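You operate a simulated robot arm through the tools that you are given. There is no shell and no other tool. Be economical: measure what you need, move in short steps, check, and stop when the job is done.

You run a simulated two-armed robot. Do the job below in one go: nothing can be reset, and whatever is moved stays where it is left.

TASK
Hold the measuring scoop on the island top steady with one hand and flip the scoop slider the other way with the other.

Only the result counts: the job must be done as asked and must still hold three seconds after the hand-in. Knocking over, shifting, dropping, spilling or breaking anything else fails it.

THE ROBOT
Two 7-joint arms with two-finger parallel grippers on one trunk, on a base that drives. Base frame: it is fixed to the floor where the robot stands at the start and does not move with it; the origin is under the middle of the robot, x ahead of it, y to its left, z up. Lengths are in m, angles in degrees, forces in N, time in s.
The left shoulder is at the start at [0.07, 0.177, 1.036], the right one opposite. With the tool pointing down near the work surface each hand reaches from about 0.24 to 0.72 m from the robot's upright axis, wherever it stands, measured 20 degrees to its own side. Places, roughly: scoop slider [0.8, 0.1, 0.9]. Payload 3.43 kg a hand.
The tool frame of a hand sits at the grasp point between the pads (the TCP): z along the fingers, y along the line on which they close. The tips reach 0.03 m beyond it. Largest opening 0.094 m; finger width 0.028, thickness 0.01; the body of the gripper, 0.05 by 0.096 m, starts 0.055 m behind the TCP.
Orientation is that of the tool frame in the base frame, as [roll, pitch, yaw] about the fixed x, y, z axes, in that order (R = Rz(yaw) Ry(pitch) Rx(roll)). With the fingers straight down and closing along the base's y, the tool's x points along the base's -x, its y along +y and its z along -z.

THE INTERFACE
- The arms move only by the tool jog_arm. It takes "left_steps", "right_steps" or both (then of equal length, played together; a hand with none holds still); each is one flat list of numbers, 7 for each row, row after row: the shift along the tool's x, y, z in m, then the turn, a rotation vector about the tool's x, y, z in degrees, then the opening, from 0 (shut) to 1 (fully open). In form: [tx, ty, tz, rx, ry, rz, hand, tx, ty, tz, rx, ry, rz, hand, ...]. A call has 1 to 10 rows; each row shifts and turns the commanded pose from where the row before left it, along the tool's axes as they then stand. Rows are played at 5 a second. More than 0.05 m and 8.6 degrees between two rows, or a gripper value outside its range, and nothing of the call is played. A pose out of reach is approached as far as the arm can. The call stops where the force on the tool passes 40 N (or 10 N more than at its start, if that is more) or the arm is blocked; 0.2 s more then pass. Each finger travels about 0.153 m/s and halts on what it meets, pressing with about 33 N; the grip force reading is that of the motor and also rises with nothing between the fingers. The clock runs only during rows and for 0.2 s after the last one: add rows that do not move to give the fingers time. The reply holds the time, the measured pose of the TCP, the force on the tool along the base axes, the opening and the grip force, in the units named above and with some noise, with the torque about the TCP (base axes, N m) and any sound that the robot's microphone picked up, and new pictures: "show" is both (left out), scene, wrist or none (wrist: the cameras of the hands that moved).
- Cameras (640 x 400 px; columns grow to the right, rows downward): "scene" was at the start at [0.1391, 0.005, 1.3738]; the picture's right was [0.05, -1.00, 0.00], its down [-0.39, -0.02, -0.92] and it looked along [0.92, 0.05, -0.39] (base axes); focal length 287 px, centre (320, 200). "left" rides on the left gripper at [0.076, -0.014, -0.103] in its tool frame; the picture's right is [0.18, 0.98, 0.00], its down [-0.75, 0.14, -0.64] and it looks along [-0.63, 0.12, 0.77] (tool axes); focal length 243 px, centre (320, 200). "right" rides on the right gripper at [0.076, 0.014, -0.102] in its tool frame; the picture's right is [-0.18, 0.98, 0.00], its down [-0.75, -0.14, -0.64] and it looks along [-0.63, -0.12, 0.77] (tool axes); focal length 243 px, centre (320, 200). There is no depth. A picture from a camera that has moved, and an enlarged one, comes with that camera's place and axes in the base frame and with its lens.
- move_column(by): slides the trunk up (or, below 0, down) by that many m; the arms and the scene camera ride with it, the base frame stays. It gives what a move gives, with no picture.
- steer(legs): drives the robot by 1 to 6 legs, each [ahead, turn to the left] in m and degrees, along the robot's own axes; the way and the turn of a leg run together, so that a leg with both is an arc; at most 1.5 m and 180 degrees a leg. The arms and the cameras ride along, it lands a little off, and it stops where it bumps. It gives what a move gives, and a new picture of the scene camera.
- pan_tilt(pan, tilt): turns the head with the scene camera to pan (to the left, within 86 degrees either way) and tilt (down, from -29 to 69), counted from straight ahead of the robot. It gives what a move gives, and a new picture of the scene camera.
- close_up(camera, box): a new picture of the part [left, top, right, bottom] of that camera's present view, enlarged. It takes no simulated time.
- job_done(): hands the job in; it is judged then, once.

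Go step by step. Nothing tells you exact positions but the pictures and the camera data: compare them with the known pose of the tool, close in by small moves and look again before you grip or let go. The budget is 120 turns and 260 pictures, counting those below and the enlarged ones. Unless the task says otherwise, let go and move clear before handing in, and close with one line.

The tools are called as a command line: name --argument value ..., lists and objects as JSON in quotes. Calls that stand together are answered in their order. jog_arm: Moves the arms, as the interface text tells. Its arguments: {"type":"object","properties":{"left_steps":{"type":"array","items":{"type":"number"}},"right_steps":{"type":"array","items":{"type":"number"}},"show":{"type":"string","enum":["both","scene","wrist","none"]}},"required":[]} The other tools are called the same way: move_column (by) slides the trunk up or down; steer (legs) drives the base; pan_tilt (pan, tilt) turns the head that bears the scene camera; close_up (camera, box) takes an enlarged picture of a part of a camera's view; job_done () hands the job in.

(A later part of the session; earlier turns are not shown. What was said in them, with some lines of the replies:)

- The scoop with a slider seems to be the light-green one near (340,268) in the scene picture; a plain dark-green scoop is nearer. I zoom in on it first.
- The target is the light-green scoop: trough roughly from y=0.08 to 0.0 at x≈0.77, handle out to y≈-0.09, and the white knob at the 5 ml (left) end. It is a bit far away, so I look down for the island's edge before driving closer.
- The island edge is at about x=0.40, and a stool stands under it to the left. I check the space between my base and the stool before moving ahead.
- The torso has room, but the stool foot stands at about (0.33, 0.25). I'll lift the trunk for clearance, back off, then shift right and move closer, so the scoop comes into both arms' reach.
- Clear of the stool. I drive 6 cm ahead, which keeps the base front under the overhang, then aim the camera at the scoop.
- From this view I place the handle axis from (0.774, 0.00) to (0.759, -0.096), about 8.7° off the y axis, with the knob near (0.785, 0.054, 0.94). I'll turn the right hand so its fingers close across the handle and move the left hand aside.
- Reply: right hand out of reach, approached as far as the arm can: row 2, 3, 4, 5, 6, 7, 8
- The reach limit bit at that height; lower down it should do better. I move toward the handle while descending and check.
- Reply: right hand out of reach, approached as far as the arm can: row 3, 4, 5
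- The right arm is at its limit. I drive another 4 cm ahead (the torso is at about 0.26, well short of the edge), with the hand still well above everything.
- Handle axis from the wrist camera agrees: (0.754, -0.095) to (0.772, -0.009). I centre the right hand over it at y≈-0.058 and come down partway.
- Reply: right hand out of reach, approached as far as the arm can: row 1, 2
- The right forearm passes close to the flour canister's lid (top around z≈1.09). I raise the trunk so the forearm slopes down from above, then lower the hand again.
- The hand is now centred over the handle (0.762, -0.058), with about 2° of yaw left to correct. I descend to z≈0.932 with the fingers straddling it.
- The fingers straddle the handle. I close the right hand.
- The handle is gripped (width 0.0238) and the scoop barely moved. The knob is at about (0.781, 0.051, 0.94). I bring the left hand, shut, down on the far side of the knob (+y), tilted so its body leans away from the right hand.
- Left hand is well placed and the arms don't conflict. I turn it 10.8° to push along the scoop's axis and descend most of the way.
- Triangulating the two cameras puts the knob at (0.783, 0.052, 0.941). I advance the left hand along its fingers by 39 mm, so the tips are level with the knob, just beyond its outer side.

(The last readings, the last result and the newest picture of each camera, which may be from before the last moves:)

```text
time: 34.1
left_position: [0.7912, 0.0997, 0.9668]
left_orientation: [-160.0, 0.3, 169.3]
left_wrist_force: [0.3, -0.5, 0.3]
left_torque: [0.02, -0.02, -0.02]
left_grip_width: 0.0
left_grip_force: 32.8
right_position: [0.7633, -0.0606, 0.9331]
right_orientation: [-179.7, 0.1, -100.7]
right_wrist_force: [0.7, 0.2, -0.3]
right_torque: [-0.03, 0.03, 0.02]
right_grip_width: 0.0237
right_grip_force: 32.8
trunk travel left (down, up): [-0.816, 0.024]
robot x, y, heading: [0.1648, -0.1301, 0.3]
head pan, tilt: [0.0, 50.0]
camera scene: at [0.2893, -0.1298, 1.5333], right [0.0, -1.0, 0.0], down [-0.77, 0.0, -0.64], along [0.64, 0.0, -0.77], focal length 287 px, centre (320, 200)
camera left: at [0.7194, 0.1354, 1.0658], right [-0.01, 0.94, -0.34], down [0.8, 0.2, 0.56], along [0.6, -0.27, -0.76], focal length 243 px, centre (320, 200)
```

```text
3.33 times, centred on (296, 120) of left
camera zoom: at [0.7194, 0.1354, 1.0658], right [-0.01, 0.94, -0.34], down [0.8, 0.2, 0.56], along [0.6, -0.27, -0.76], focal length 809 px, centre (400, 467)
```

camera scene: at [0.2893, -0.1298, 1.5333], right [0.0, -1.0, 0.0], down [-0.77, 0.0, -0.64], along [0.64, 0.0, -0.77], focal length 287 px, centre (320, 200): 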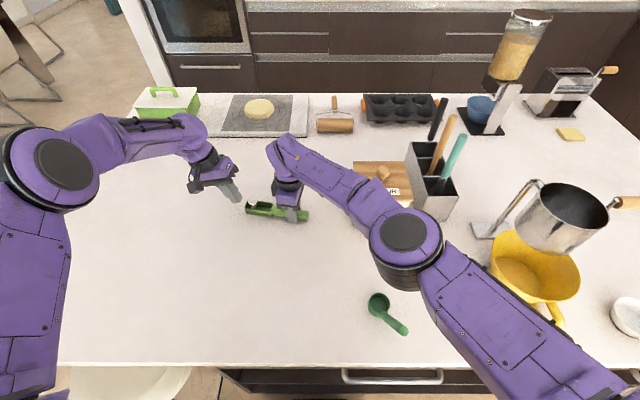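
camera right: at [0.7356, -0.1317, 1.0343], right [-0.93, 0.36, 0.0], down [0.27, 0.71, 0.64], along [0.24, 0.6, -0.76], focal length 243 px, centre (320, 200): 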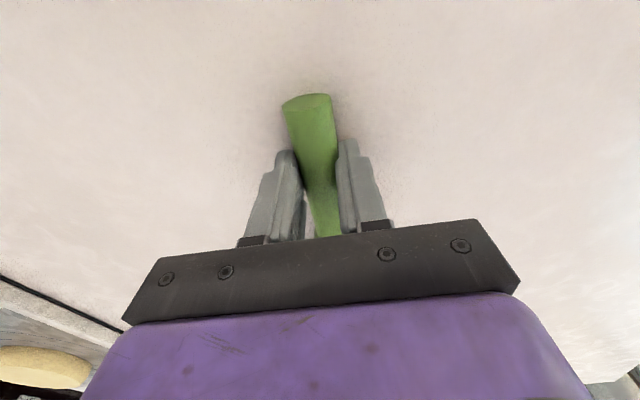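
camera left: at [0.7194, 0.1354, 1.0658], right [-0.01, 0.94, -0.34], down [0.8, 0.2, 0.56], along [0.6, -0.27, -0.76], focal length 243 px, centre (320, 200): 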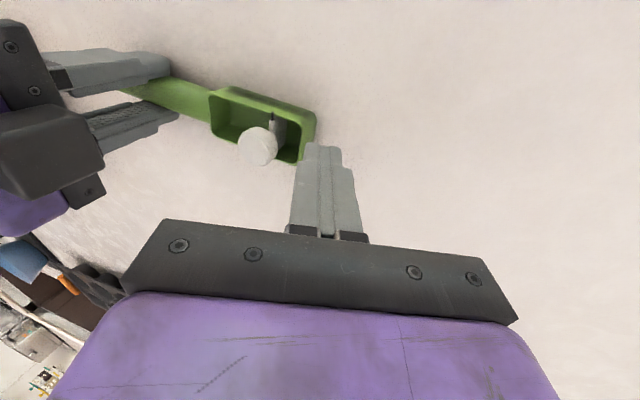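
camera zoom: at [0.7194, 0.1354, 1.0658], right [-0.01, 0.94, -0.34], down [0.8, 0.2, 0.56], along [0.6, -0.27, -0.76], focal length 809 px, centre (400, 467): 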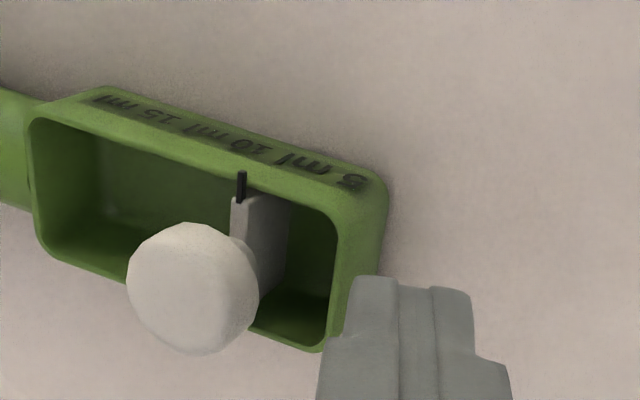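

The tips sit just outside the knob and are aligned with it. The divider has its pointer near the 5 ml end, so I push along the axis toward the handle (15 ml) in small steps.

jog_arm --left_steps '[0, -0.0047, 0.0017, 0, 0, 0, 0, 0, -0.0047, 0.0017, 0, 0, 0, 0, 0, -0.0047, 0.0017, 0, 0, 0, 0, 0, -0.0047, 0.0017, 0, 0, 0, 0, 0, -0.0047, 0.0017, 0, 0, 0, 0, 0, 0, 0, 0, 0, 0, 0]'

close_up --camera "scene" --box '[200, 160, 328, 240]'

close_up --camera "left" --box '[200, 60, 392, 180]'

```text
time: 35.5
left_position: [0.7855, 0.0742, 0.9666]
left_orientation: [-160.0, 0.2, 169.2]
left_wrist_force: [0.2, -0.4, -0.5]
left_torque: [0.01, -0.04, -0.04]
left_grip_width: 0.0002
left_grip_force: 32.9
right_position: [0.7645, -0.0588, 0.9335]
right_orientation: [-179.6, 0.1, -100.7]
right_wrist_force: [-0.5, -1.5, 0.6]
right_torque: [-0.01, 0.03, -0.01]
right_grip_width: 0.0236
right_grip_force: 33.3
trunk travel left (down, up): [-0.816, 0.024]
robot x, y, heading: [0.166, -0.1298, -0.0]
head pan, tilt: [0.0, 50.0]
camera scene: at [0.2893, -0.1298, 1.5333], right [0.0, -1.0, 0.0], down [-0.77, 0.0, -0.64], along [0.64, 0.0, -0.77], focal length 287 px, centre (320, 200)
camera left: at [0.7148, 0.1105, 1.0661], right [-0.01, 0.94, -0.34], down [0.8, 0.2, 0.56], along [0.6, -0.27, -0.76], focal length 243 px, centre (320, 200)
```

scene: 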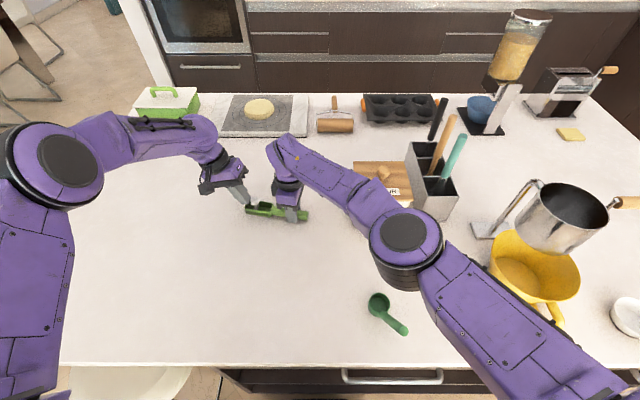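
left: 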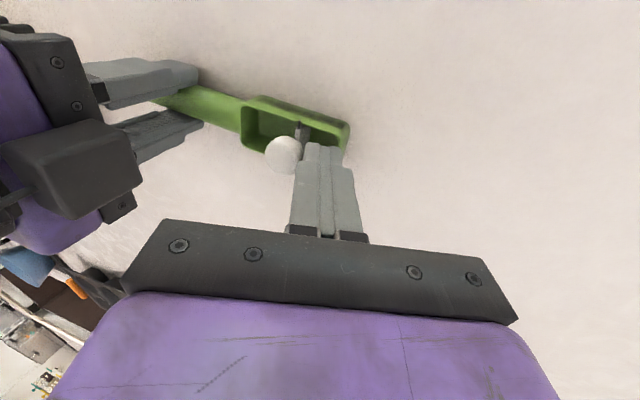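

```text
5.00 times, centred on (264, 200) of scene
camera zoom: at [0.2893, -0.1298, 1.5333], right [0.0, -1.0, 0.0], down [-0.77, 0.0, -0.64], along [0.64, 0.0, -0.77], focal length 1436 px, centre (600, 200)
```

zoom: 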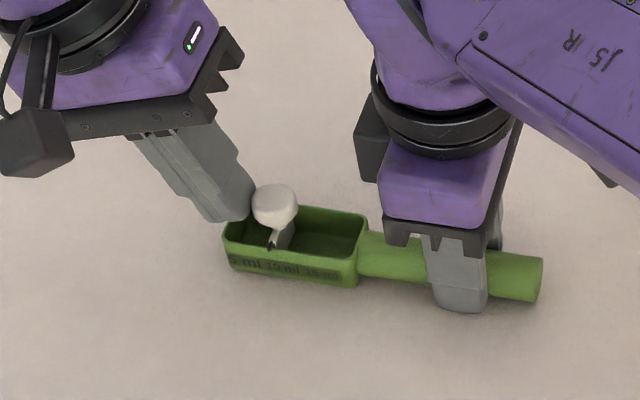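

```text
3.33 times, centred on (296, 120) of left
camera zoom: at [0.7148, 0.1105, 1.0661], right [-0.01, 0.94, -0.34], down [0.8, 0.2, 0.56], along [0.6, -0.27, -0.76], focal length 809 px, centre (400, 467)
```

zoom: 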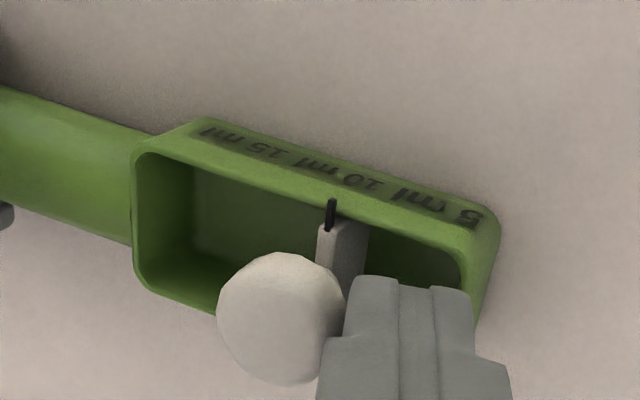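

The slider moves smoothly with almost no force and the scoop stays put. I keep pushing.

jog_arm --left_steps '[0, -0.0038, 0.0014, 0, 0, 0, 0, 0, -0.0038, 0.0014, 0, 0, 0, 0, 0, -0.0038, 0.0014, 0, 0, 0, 0, 0, -0.0038, 0.0014, 0, 0, 0, 0, 0, -0.0038, 0.0014, 0, 0, 0, 0, 0, 0, 0, 0, 0, 0, 0]' --show "none"

close_up --camera "scene" --box '[200, 160, 328, 240]'

close_up --camera "left" --box '[200, 60, 392, 180]'

```text
time: 36.9
left_position: [0.7822, 0.0535, 0.9664]
left_orientation: [-159.9, 0.3, 169.2]
left_wrist_force: [0.9, -0.3, 0.4]
left_torque: [0.03, 0.02, 0.0]
left_grip_width: 0.0
left_grip_force: 32.9
right_position: [0.7635, -0.0603, 0.9334]
right_orientation: [-179.7, 0.1, -100.7]
right_wrist_force: [-0.2, 0.7, 0.1]
right_torque: [-0.01, 0.01, -0.01]
right_grip_width: 0.0238
right_grip_force: 32.3
trunk travel left (down, up): [-0.816, 0.024]
robot x, y, heading: [0.1653, -0.1333, 0.2]
head pan, tilt: [0.0, 50.0]
```

```text
5.00 times, centred on (264, 200) of scene
camera zoom: at [0.2894, -0.1298, 1.5333], right [0.0, -1.0, 0.0], down [-0.77, 0.0, -0.64], along [0.64, 0.0, -0.77], focal length 1436 px, centre (600, 200)
```

zoom: 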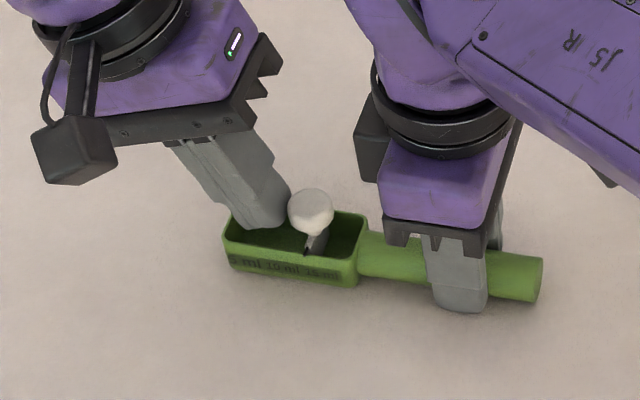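

```text
3.33 times, centred on (296, 120) of left
camera zoom: at [0.7108, 0.0909, 1.0659], right [-0.01, 0.94, -0.34], down [0.8, 0.2, 0.56], along [0.59, -0.27, -0.76], focal length 809 px, centre (400, 467)
```

zoom: 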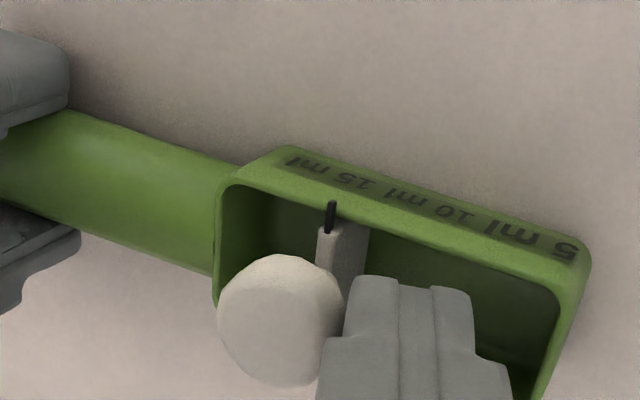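

The pointer is now between 10 and 15 ml, with about 1 cm to go. I continue with finer steps and watch for the end stop.

jog_arm --left_steps '[0, -0.0028, 0.001, 0, 0, 0, 0, 0, -0.0028, 0.001, 0, 0, 0, 0, 0, -0.0028, 0.001, 0, 0, 0, 0, 0, 0, 0, 0, 0, 0, 0]' --show "none"

close_up --camera "scene" --box '[200, 160, 328, 240]'

close_up --camera "left" --box '[200, 60, 392, 180]'

```text
time: 37.9
left_position: [0.7807, 0.0459, 0.9644]
left_orientation: [-160.0, 0.2, 169.3]
left_wrist_force: [0.0, -0.2, 0.6]
left_torque: [0.01, 0.02, 0.05]
left_grip_width: 0.0002
left_grip_force: 33.1
right_position: [0.7633, -0.0591, 0.9332]
right_orientation: [-179.8, 0.2, -100.8]
right_wrist_force: [0.4, 0.0, 0.9]
right_torque: [-0.01, 0.0, 0.0]
right_grip_width: 0.0239
right_grip_force: 32.9
trunk travel left (down, up): [-0.816, 0.024]
robot x, y, heading: [0.1631, -0.1325, -0.1]
head pan, tilt: [0.0, 50.0]
```

```text
5.00 times, centred on (264, 200) of scene
camera zoom: at [0.2893, -0.1299, 1.5333], right [0.0, -1.0, 0.0], down [-0.77, 0.0, -0.64], along [0.64, 0.0, -0.77], focal length 1436 px, centre (600, 200)
```

zoom: 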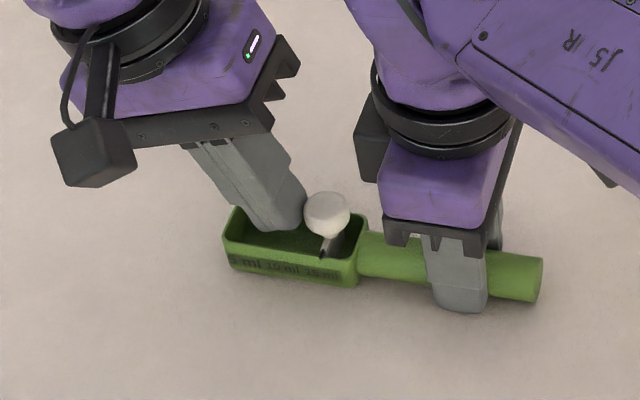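

```text
3.33 times, centred on (296, 120) of left
camera zoom: at [0.7092, 0.0821, 1.066], right [-0.01, 0.94, -0.34], down [0.8, 0.2, 0.56], along [0.6, -0.27, -0.76], focal length 809 px, centre (400, 467)
```

zoom: 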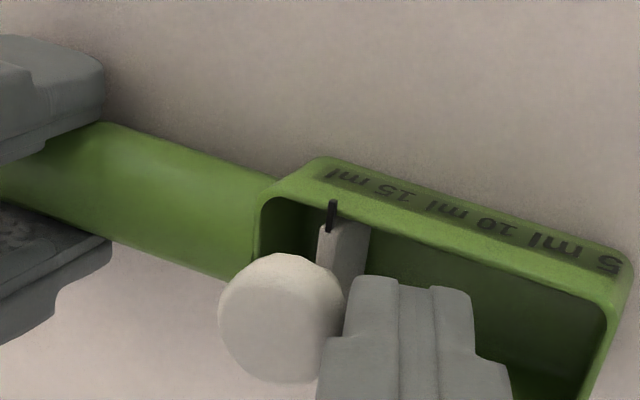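

Still free, with about 5–8 mm of room left. I go on in 2 mm steps.

jog_arm --left_steps '[0, -0.0019, 0.0005, 0, 0, 0, 0, 0, -0.0019, 0.0005, 0, 0, 0, 0, 0, -0.0019, 0.0005, 0, 0, 0, 0, 0, 0, 0, 0, 0, 0, 0]' --show "none"

close_up --camera "scene" --box '[200, 160, 328, 240]'

close_up --camera "left" --box '[200, 60, 392, 180]'

```text
time: 38.9
left_position: [0.78, 0.0401, 0.9663]
left_orientation: [-160.1, 0.3, 169.2]
left_wrist_force: [0.9, 1.4, -0.9]
left_torque: [0.02, -0.01, 0.05]
left_grip_width: 0.0
left_grip_force: 32.9
right_position: [0.7636, -0.0597, 0.9331]
right_orientation: [-179.6, 0.1, -100.6]
right_wrist_force: [0.1, -1.4, 0.2]
right_torque: [0.02, 0.0, 0.01]
right_grip_width: 0.0242
right_grip_force: 32.6
trunk travel left (down, up): [-0.816, 0.024]
robot x, y, heading: [0.1632, -0.1261, -0.2]
head pan, tilt: [0.0, 50.0]
```

```text
5.00 times, centred on (264, 200) of scene
camera zoom: at [0.2893, -0.1299, 1.5333], right [0.0, -1.0, 0.0], down [-0.77, 0.0, -0.64], along [0.64, 0.0, -0.77], focal length 1436 px, centre (600, 200)
```

zoom: 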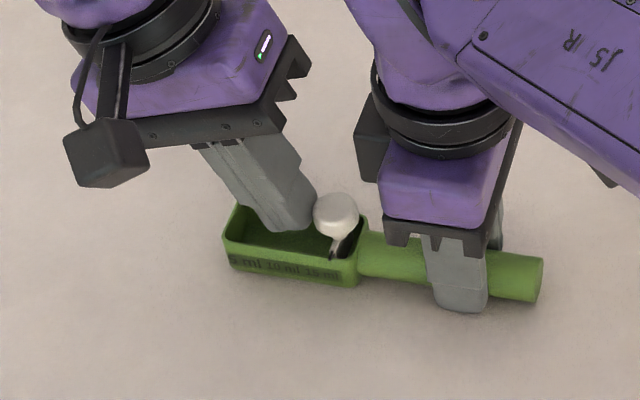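

```text
3.33 times, centred on (296, 120) of left
camera zoom: at [0.708, 0.0763, 1.0671], right [-0.01, 0.94, -0.34], down [0.8, 0.2, 0.56], along [0.6, -0.27, -0.76], focal length 809 px, centre (400, 467)
```

zoom: 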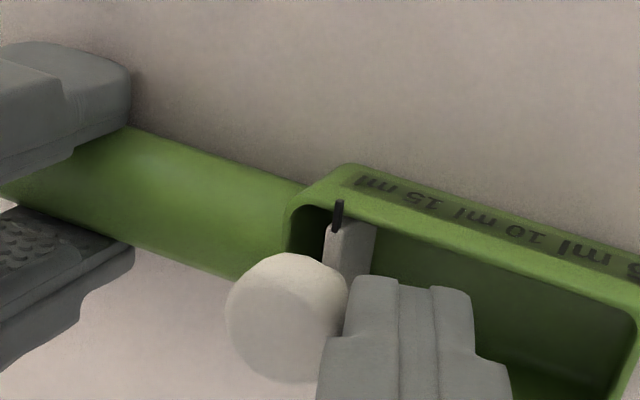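

There is a small reaction force (1.4 N) now, so the stop is near. A few more millimetres will confirm it.

jog_arm --left_steps '[0, -0.0015, 0.0005, 0, 0, 0, 0, 0, -0.0015, 0.0005, 0, 0, 0, 0, 0, 0, 0, 0, 0, 0, 0]' --show "none"

close_up --camera "scene" --box '[200, 160, 328, 240]'

close_up --camera "left" --box '[200, 60, 392, 180]'

```text
time: 39.7
left_position: [0.7786, 0.0374, 0.9669]
left_orientation: [-160.1, 0.3, 169.2]
left_wrist_force: [1.6, 6.0, -0.2]
left_torque: [0.15, -0.02, -0.03]
left_grip_width: 0.0002
left_grip_force: 33.4
right_position: [0.7642, -0.0596, 0.933]
right_orientation: [-179.8, 0.0, -100.8]
right_wrist_force: [-1.8, -5.7, -0.1]
right_torque: [0.02, -0.02, 0.04]
right_grip_width: 0.0236
right_grip_force: 32.7
trunk travel left (down, up): [-0.816, 0.024]
robot x, y, heading: [0.1638, -0.1321, 0.2]
head pan, tilt: [0.0, 50.0]
```

```text
5.00 times, centred on (264, 200) of scene
camera zoom: at [0.2892, -0.1299, 1.5333], right [0.0, -1.0, 0.0], down [-0.77, 0.0, -0.64], along [0.64, 0.0, -0.77], focal length 1436 px, centre (600, 200)
```

zoom: 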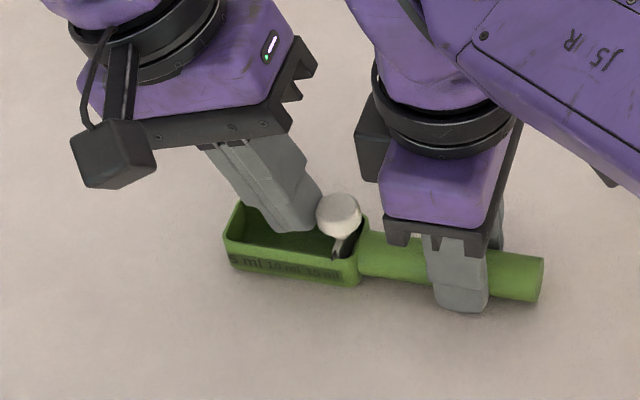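

```text
3.33 times, centred on (296, 120) of left
camera zoom: at [0.7076, 0.0733, 1.0669], right [-0.01, 0.94, -0.34], down [0.8, 0.2, 0.56], along [0.6, -0.27, -0.76], focal length 809 px, centre (400, 467)
```

zoom: 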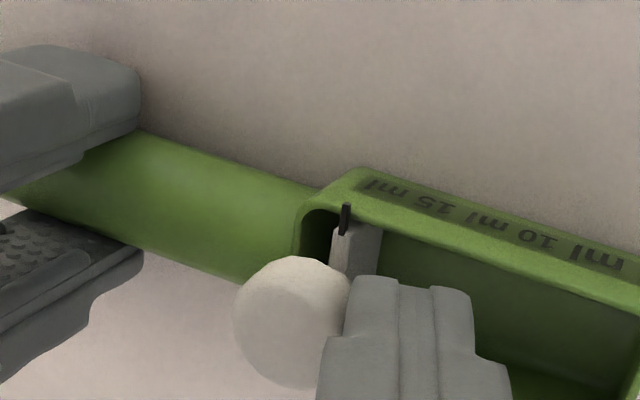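

The slider is at its end stop: 6 N on the left hand, matched by the right, with the pointer at 15 ml. I back the left hand off and up.

jog_arm --left_steps '[0, 0.0047, -0.0017, 0, 0, 0, 0, 0, 0.014, -0.008, 0, 0, 0, 0, 0, 0.014, -0.02, 0, 0, 0, 0, 0, 0.014, -0.03, 0, 0, 0, 0, 0, 0.02, -0.04, 0, 0, 0, 0, 0, 0.02, -0.04, 0, 0, 0, 0, 0, 0, 0, 0, 0, 0, 0]' --show "none"

close_up --camera "scene" --box '[200, 160, 328, 240]'

```text
time: 41.3
left_position: [0.8022, 0.1639, 1.0692]
left_orientation: [-160.1, 0.3, 169.2]
left_wrist_force: [0.0, 0.0, 0.0]
left_torque: [0.0, 0.0, -0.02]
left_grip_width: 0.0
left_grip_force: 32.7
right_position: [0.7634, -0.0589, 0.9334]
right_orientation: [-179.7, 0.1, -100.7]
right_wrist_force: [0.1, 0.5, 0.2]
right_torque: [-0.01, -0.02, 0.0]
right_grip_width: 0.024
right_grip_force: 33.0
trunk travel left (down, up): [-0.816, 0.024]
robot x, y, heading: [0.1642, -0.131, 0.2]
head pan, tilt: [0.0, 50.0]
```

```text
5.00 times, centred on (264, 200) of scene
camera zoom: at [0.2895, -0.1304, 1.5333], right [0.0, -1.0, 0.0], down [-0.77, 0.0, -0.64], along [0.64, 0.0, -0.77], focal length 1436 px, centre (600, 200)
```

zoom: 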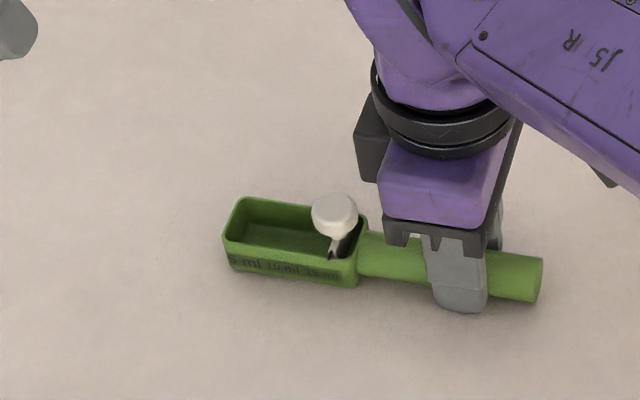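

The slider stays at the handle end. Now the right hand opens and lifts straight up.

jog_arm --right_steps '[0, 0, 0, 0, 0, 0, 0.5, 0, 0, 0, 0, 0, 0, 1, 0, 0, 0, 0, 0, 0, 1, 0, 0, -0.02, 0, 0, 0, 1, 0, 0, -0.03, 0, 0, 0, 1, 0, 0, -0.03, 0, 0, 0, 1, 0, 0, -0.03, 0, 0, 0, 1, 0, 0, -0.03, 0, 0, 0, 1, 0, 0, 0, 0, 0, 0, 1]' --show "scene"

close_up --camera "scene" --box '[200, 160, 328, 240]'

```text
time: 43.3
left_position: [0.8025, 0.1628, 1.0689]
left_orientation: [-160.1, 0.2, 169.2]
left_wrist_force: [-0.3, -0.6, 0.1]
left_torque: [0.02, 0.01, 0.03]
left_grip_width: 0.0
left_grip_force: 32.9
right_position: [0.7638, -0.0595, 1.0737]
right_orientation: [-179.7, 0.1, -100.8]
right_wrist_force: [0.0, 0.1, 0.2]
right_torque: [0.02, -0.01, -0.01]
right_grip_width: 0.0939
right_grip_force: 0.1
trunk travel left (down, up): [-0.816, 0.024]
robot x, y, heading: [0.1651, -0.1317, -0.0]
head pan, tilt: [0.0, 50.0]
camera scene: at [0.2897, -0.1298, 1.5332], right [0.0, -1.0, 0.0], down [-0.77, 0.0, -0.64], along [0.64, 0.0, -0.77], focal length 287 px, centre (320, 200)
```

scene: 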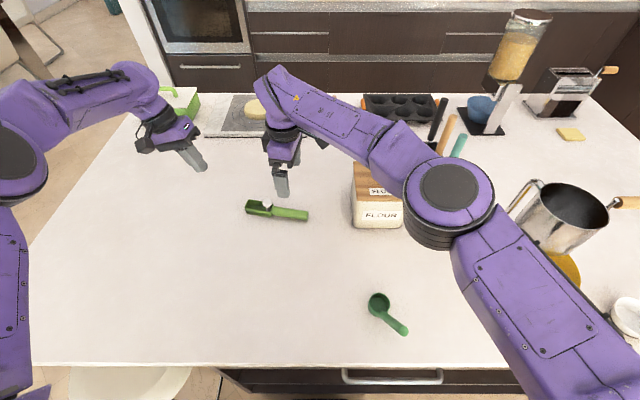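

```text
5.00 times, centred on (264, 200) of scene
camera zoom: at [0.2897, -0.1298, 1.5332], right [0.0, -1.0, 0.0], down [-0.77, 0.0, -0.64], along [0.64, 0.0, -0.77], focal length 1436 px, centre (600, 200)
```

zoom: 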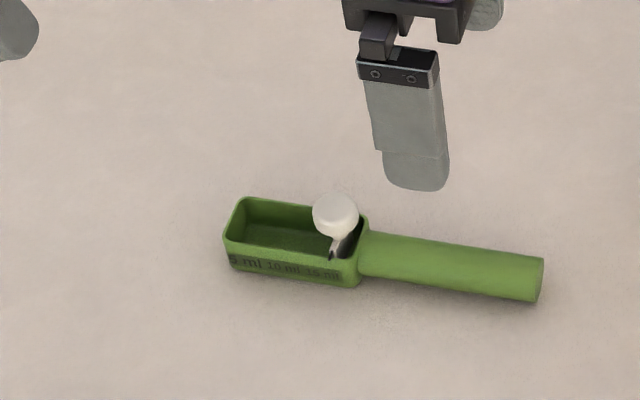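

The scoop rests in place with the slider at the 15 ml end. Both hands are clear and nothing else has moved, so I hand in.

job_done

```text
The job is handed in.
```

I held the scoop steady by its handle with the right hand and pushed the slider from the 5 ml end to its stop at the 15 ml end with the left. Both hands are clear, and nothing else was moved.
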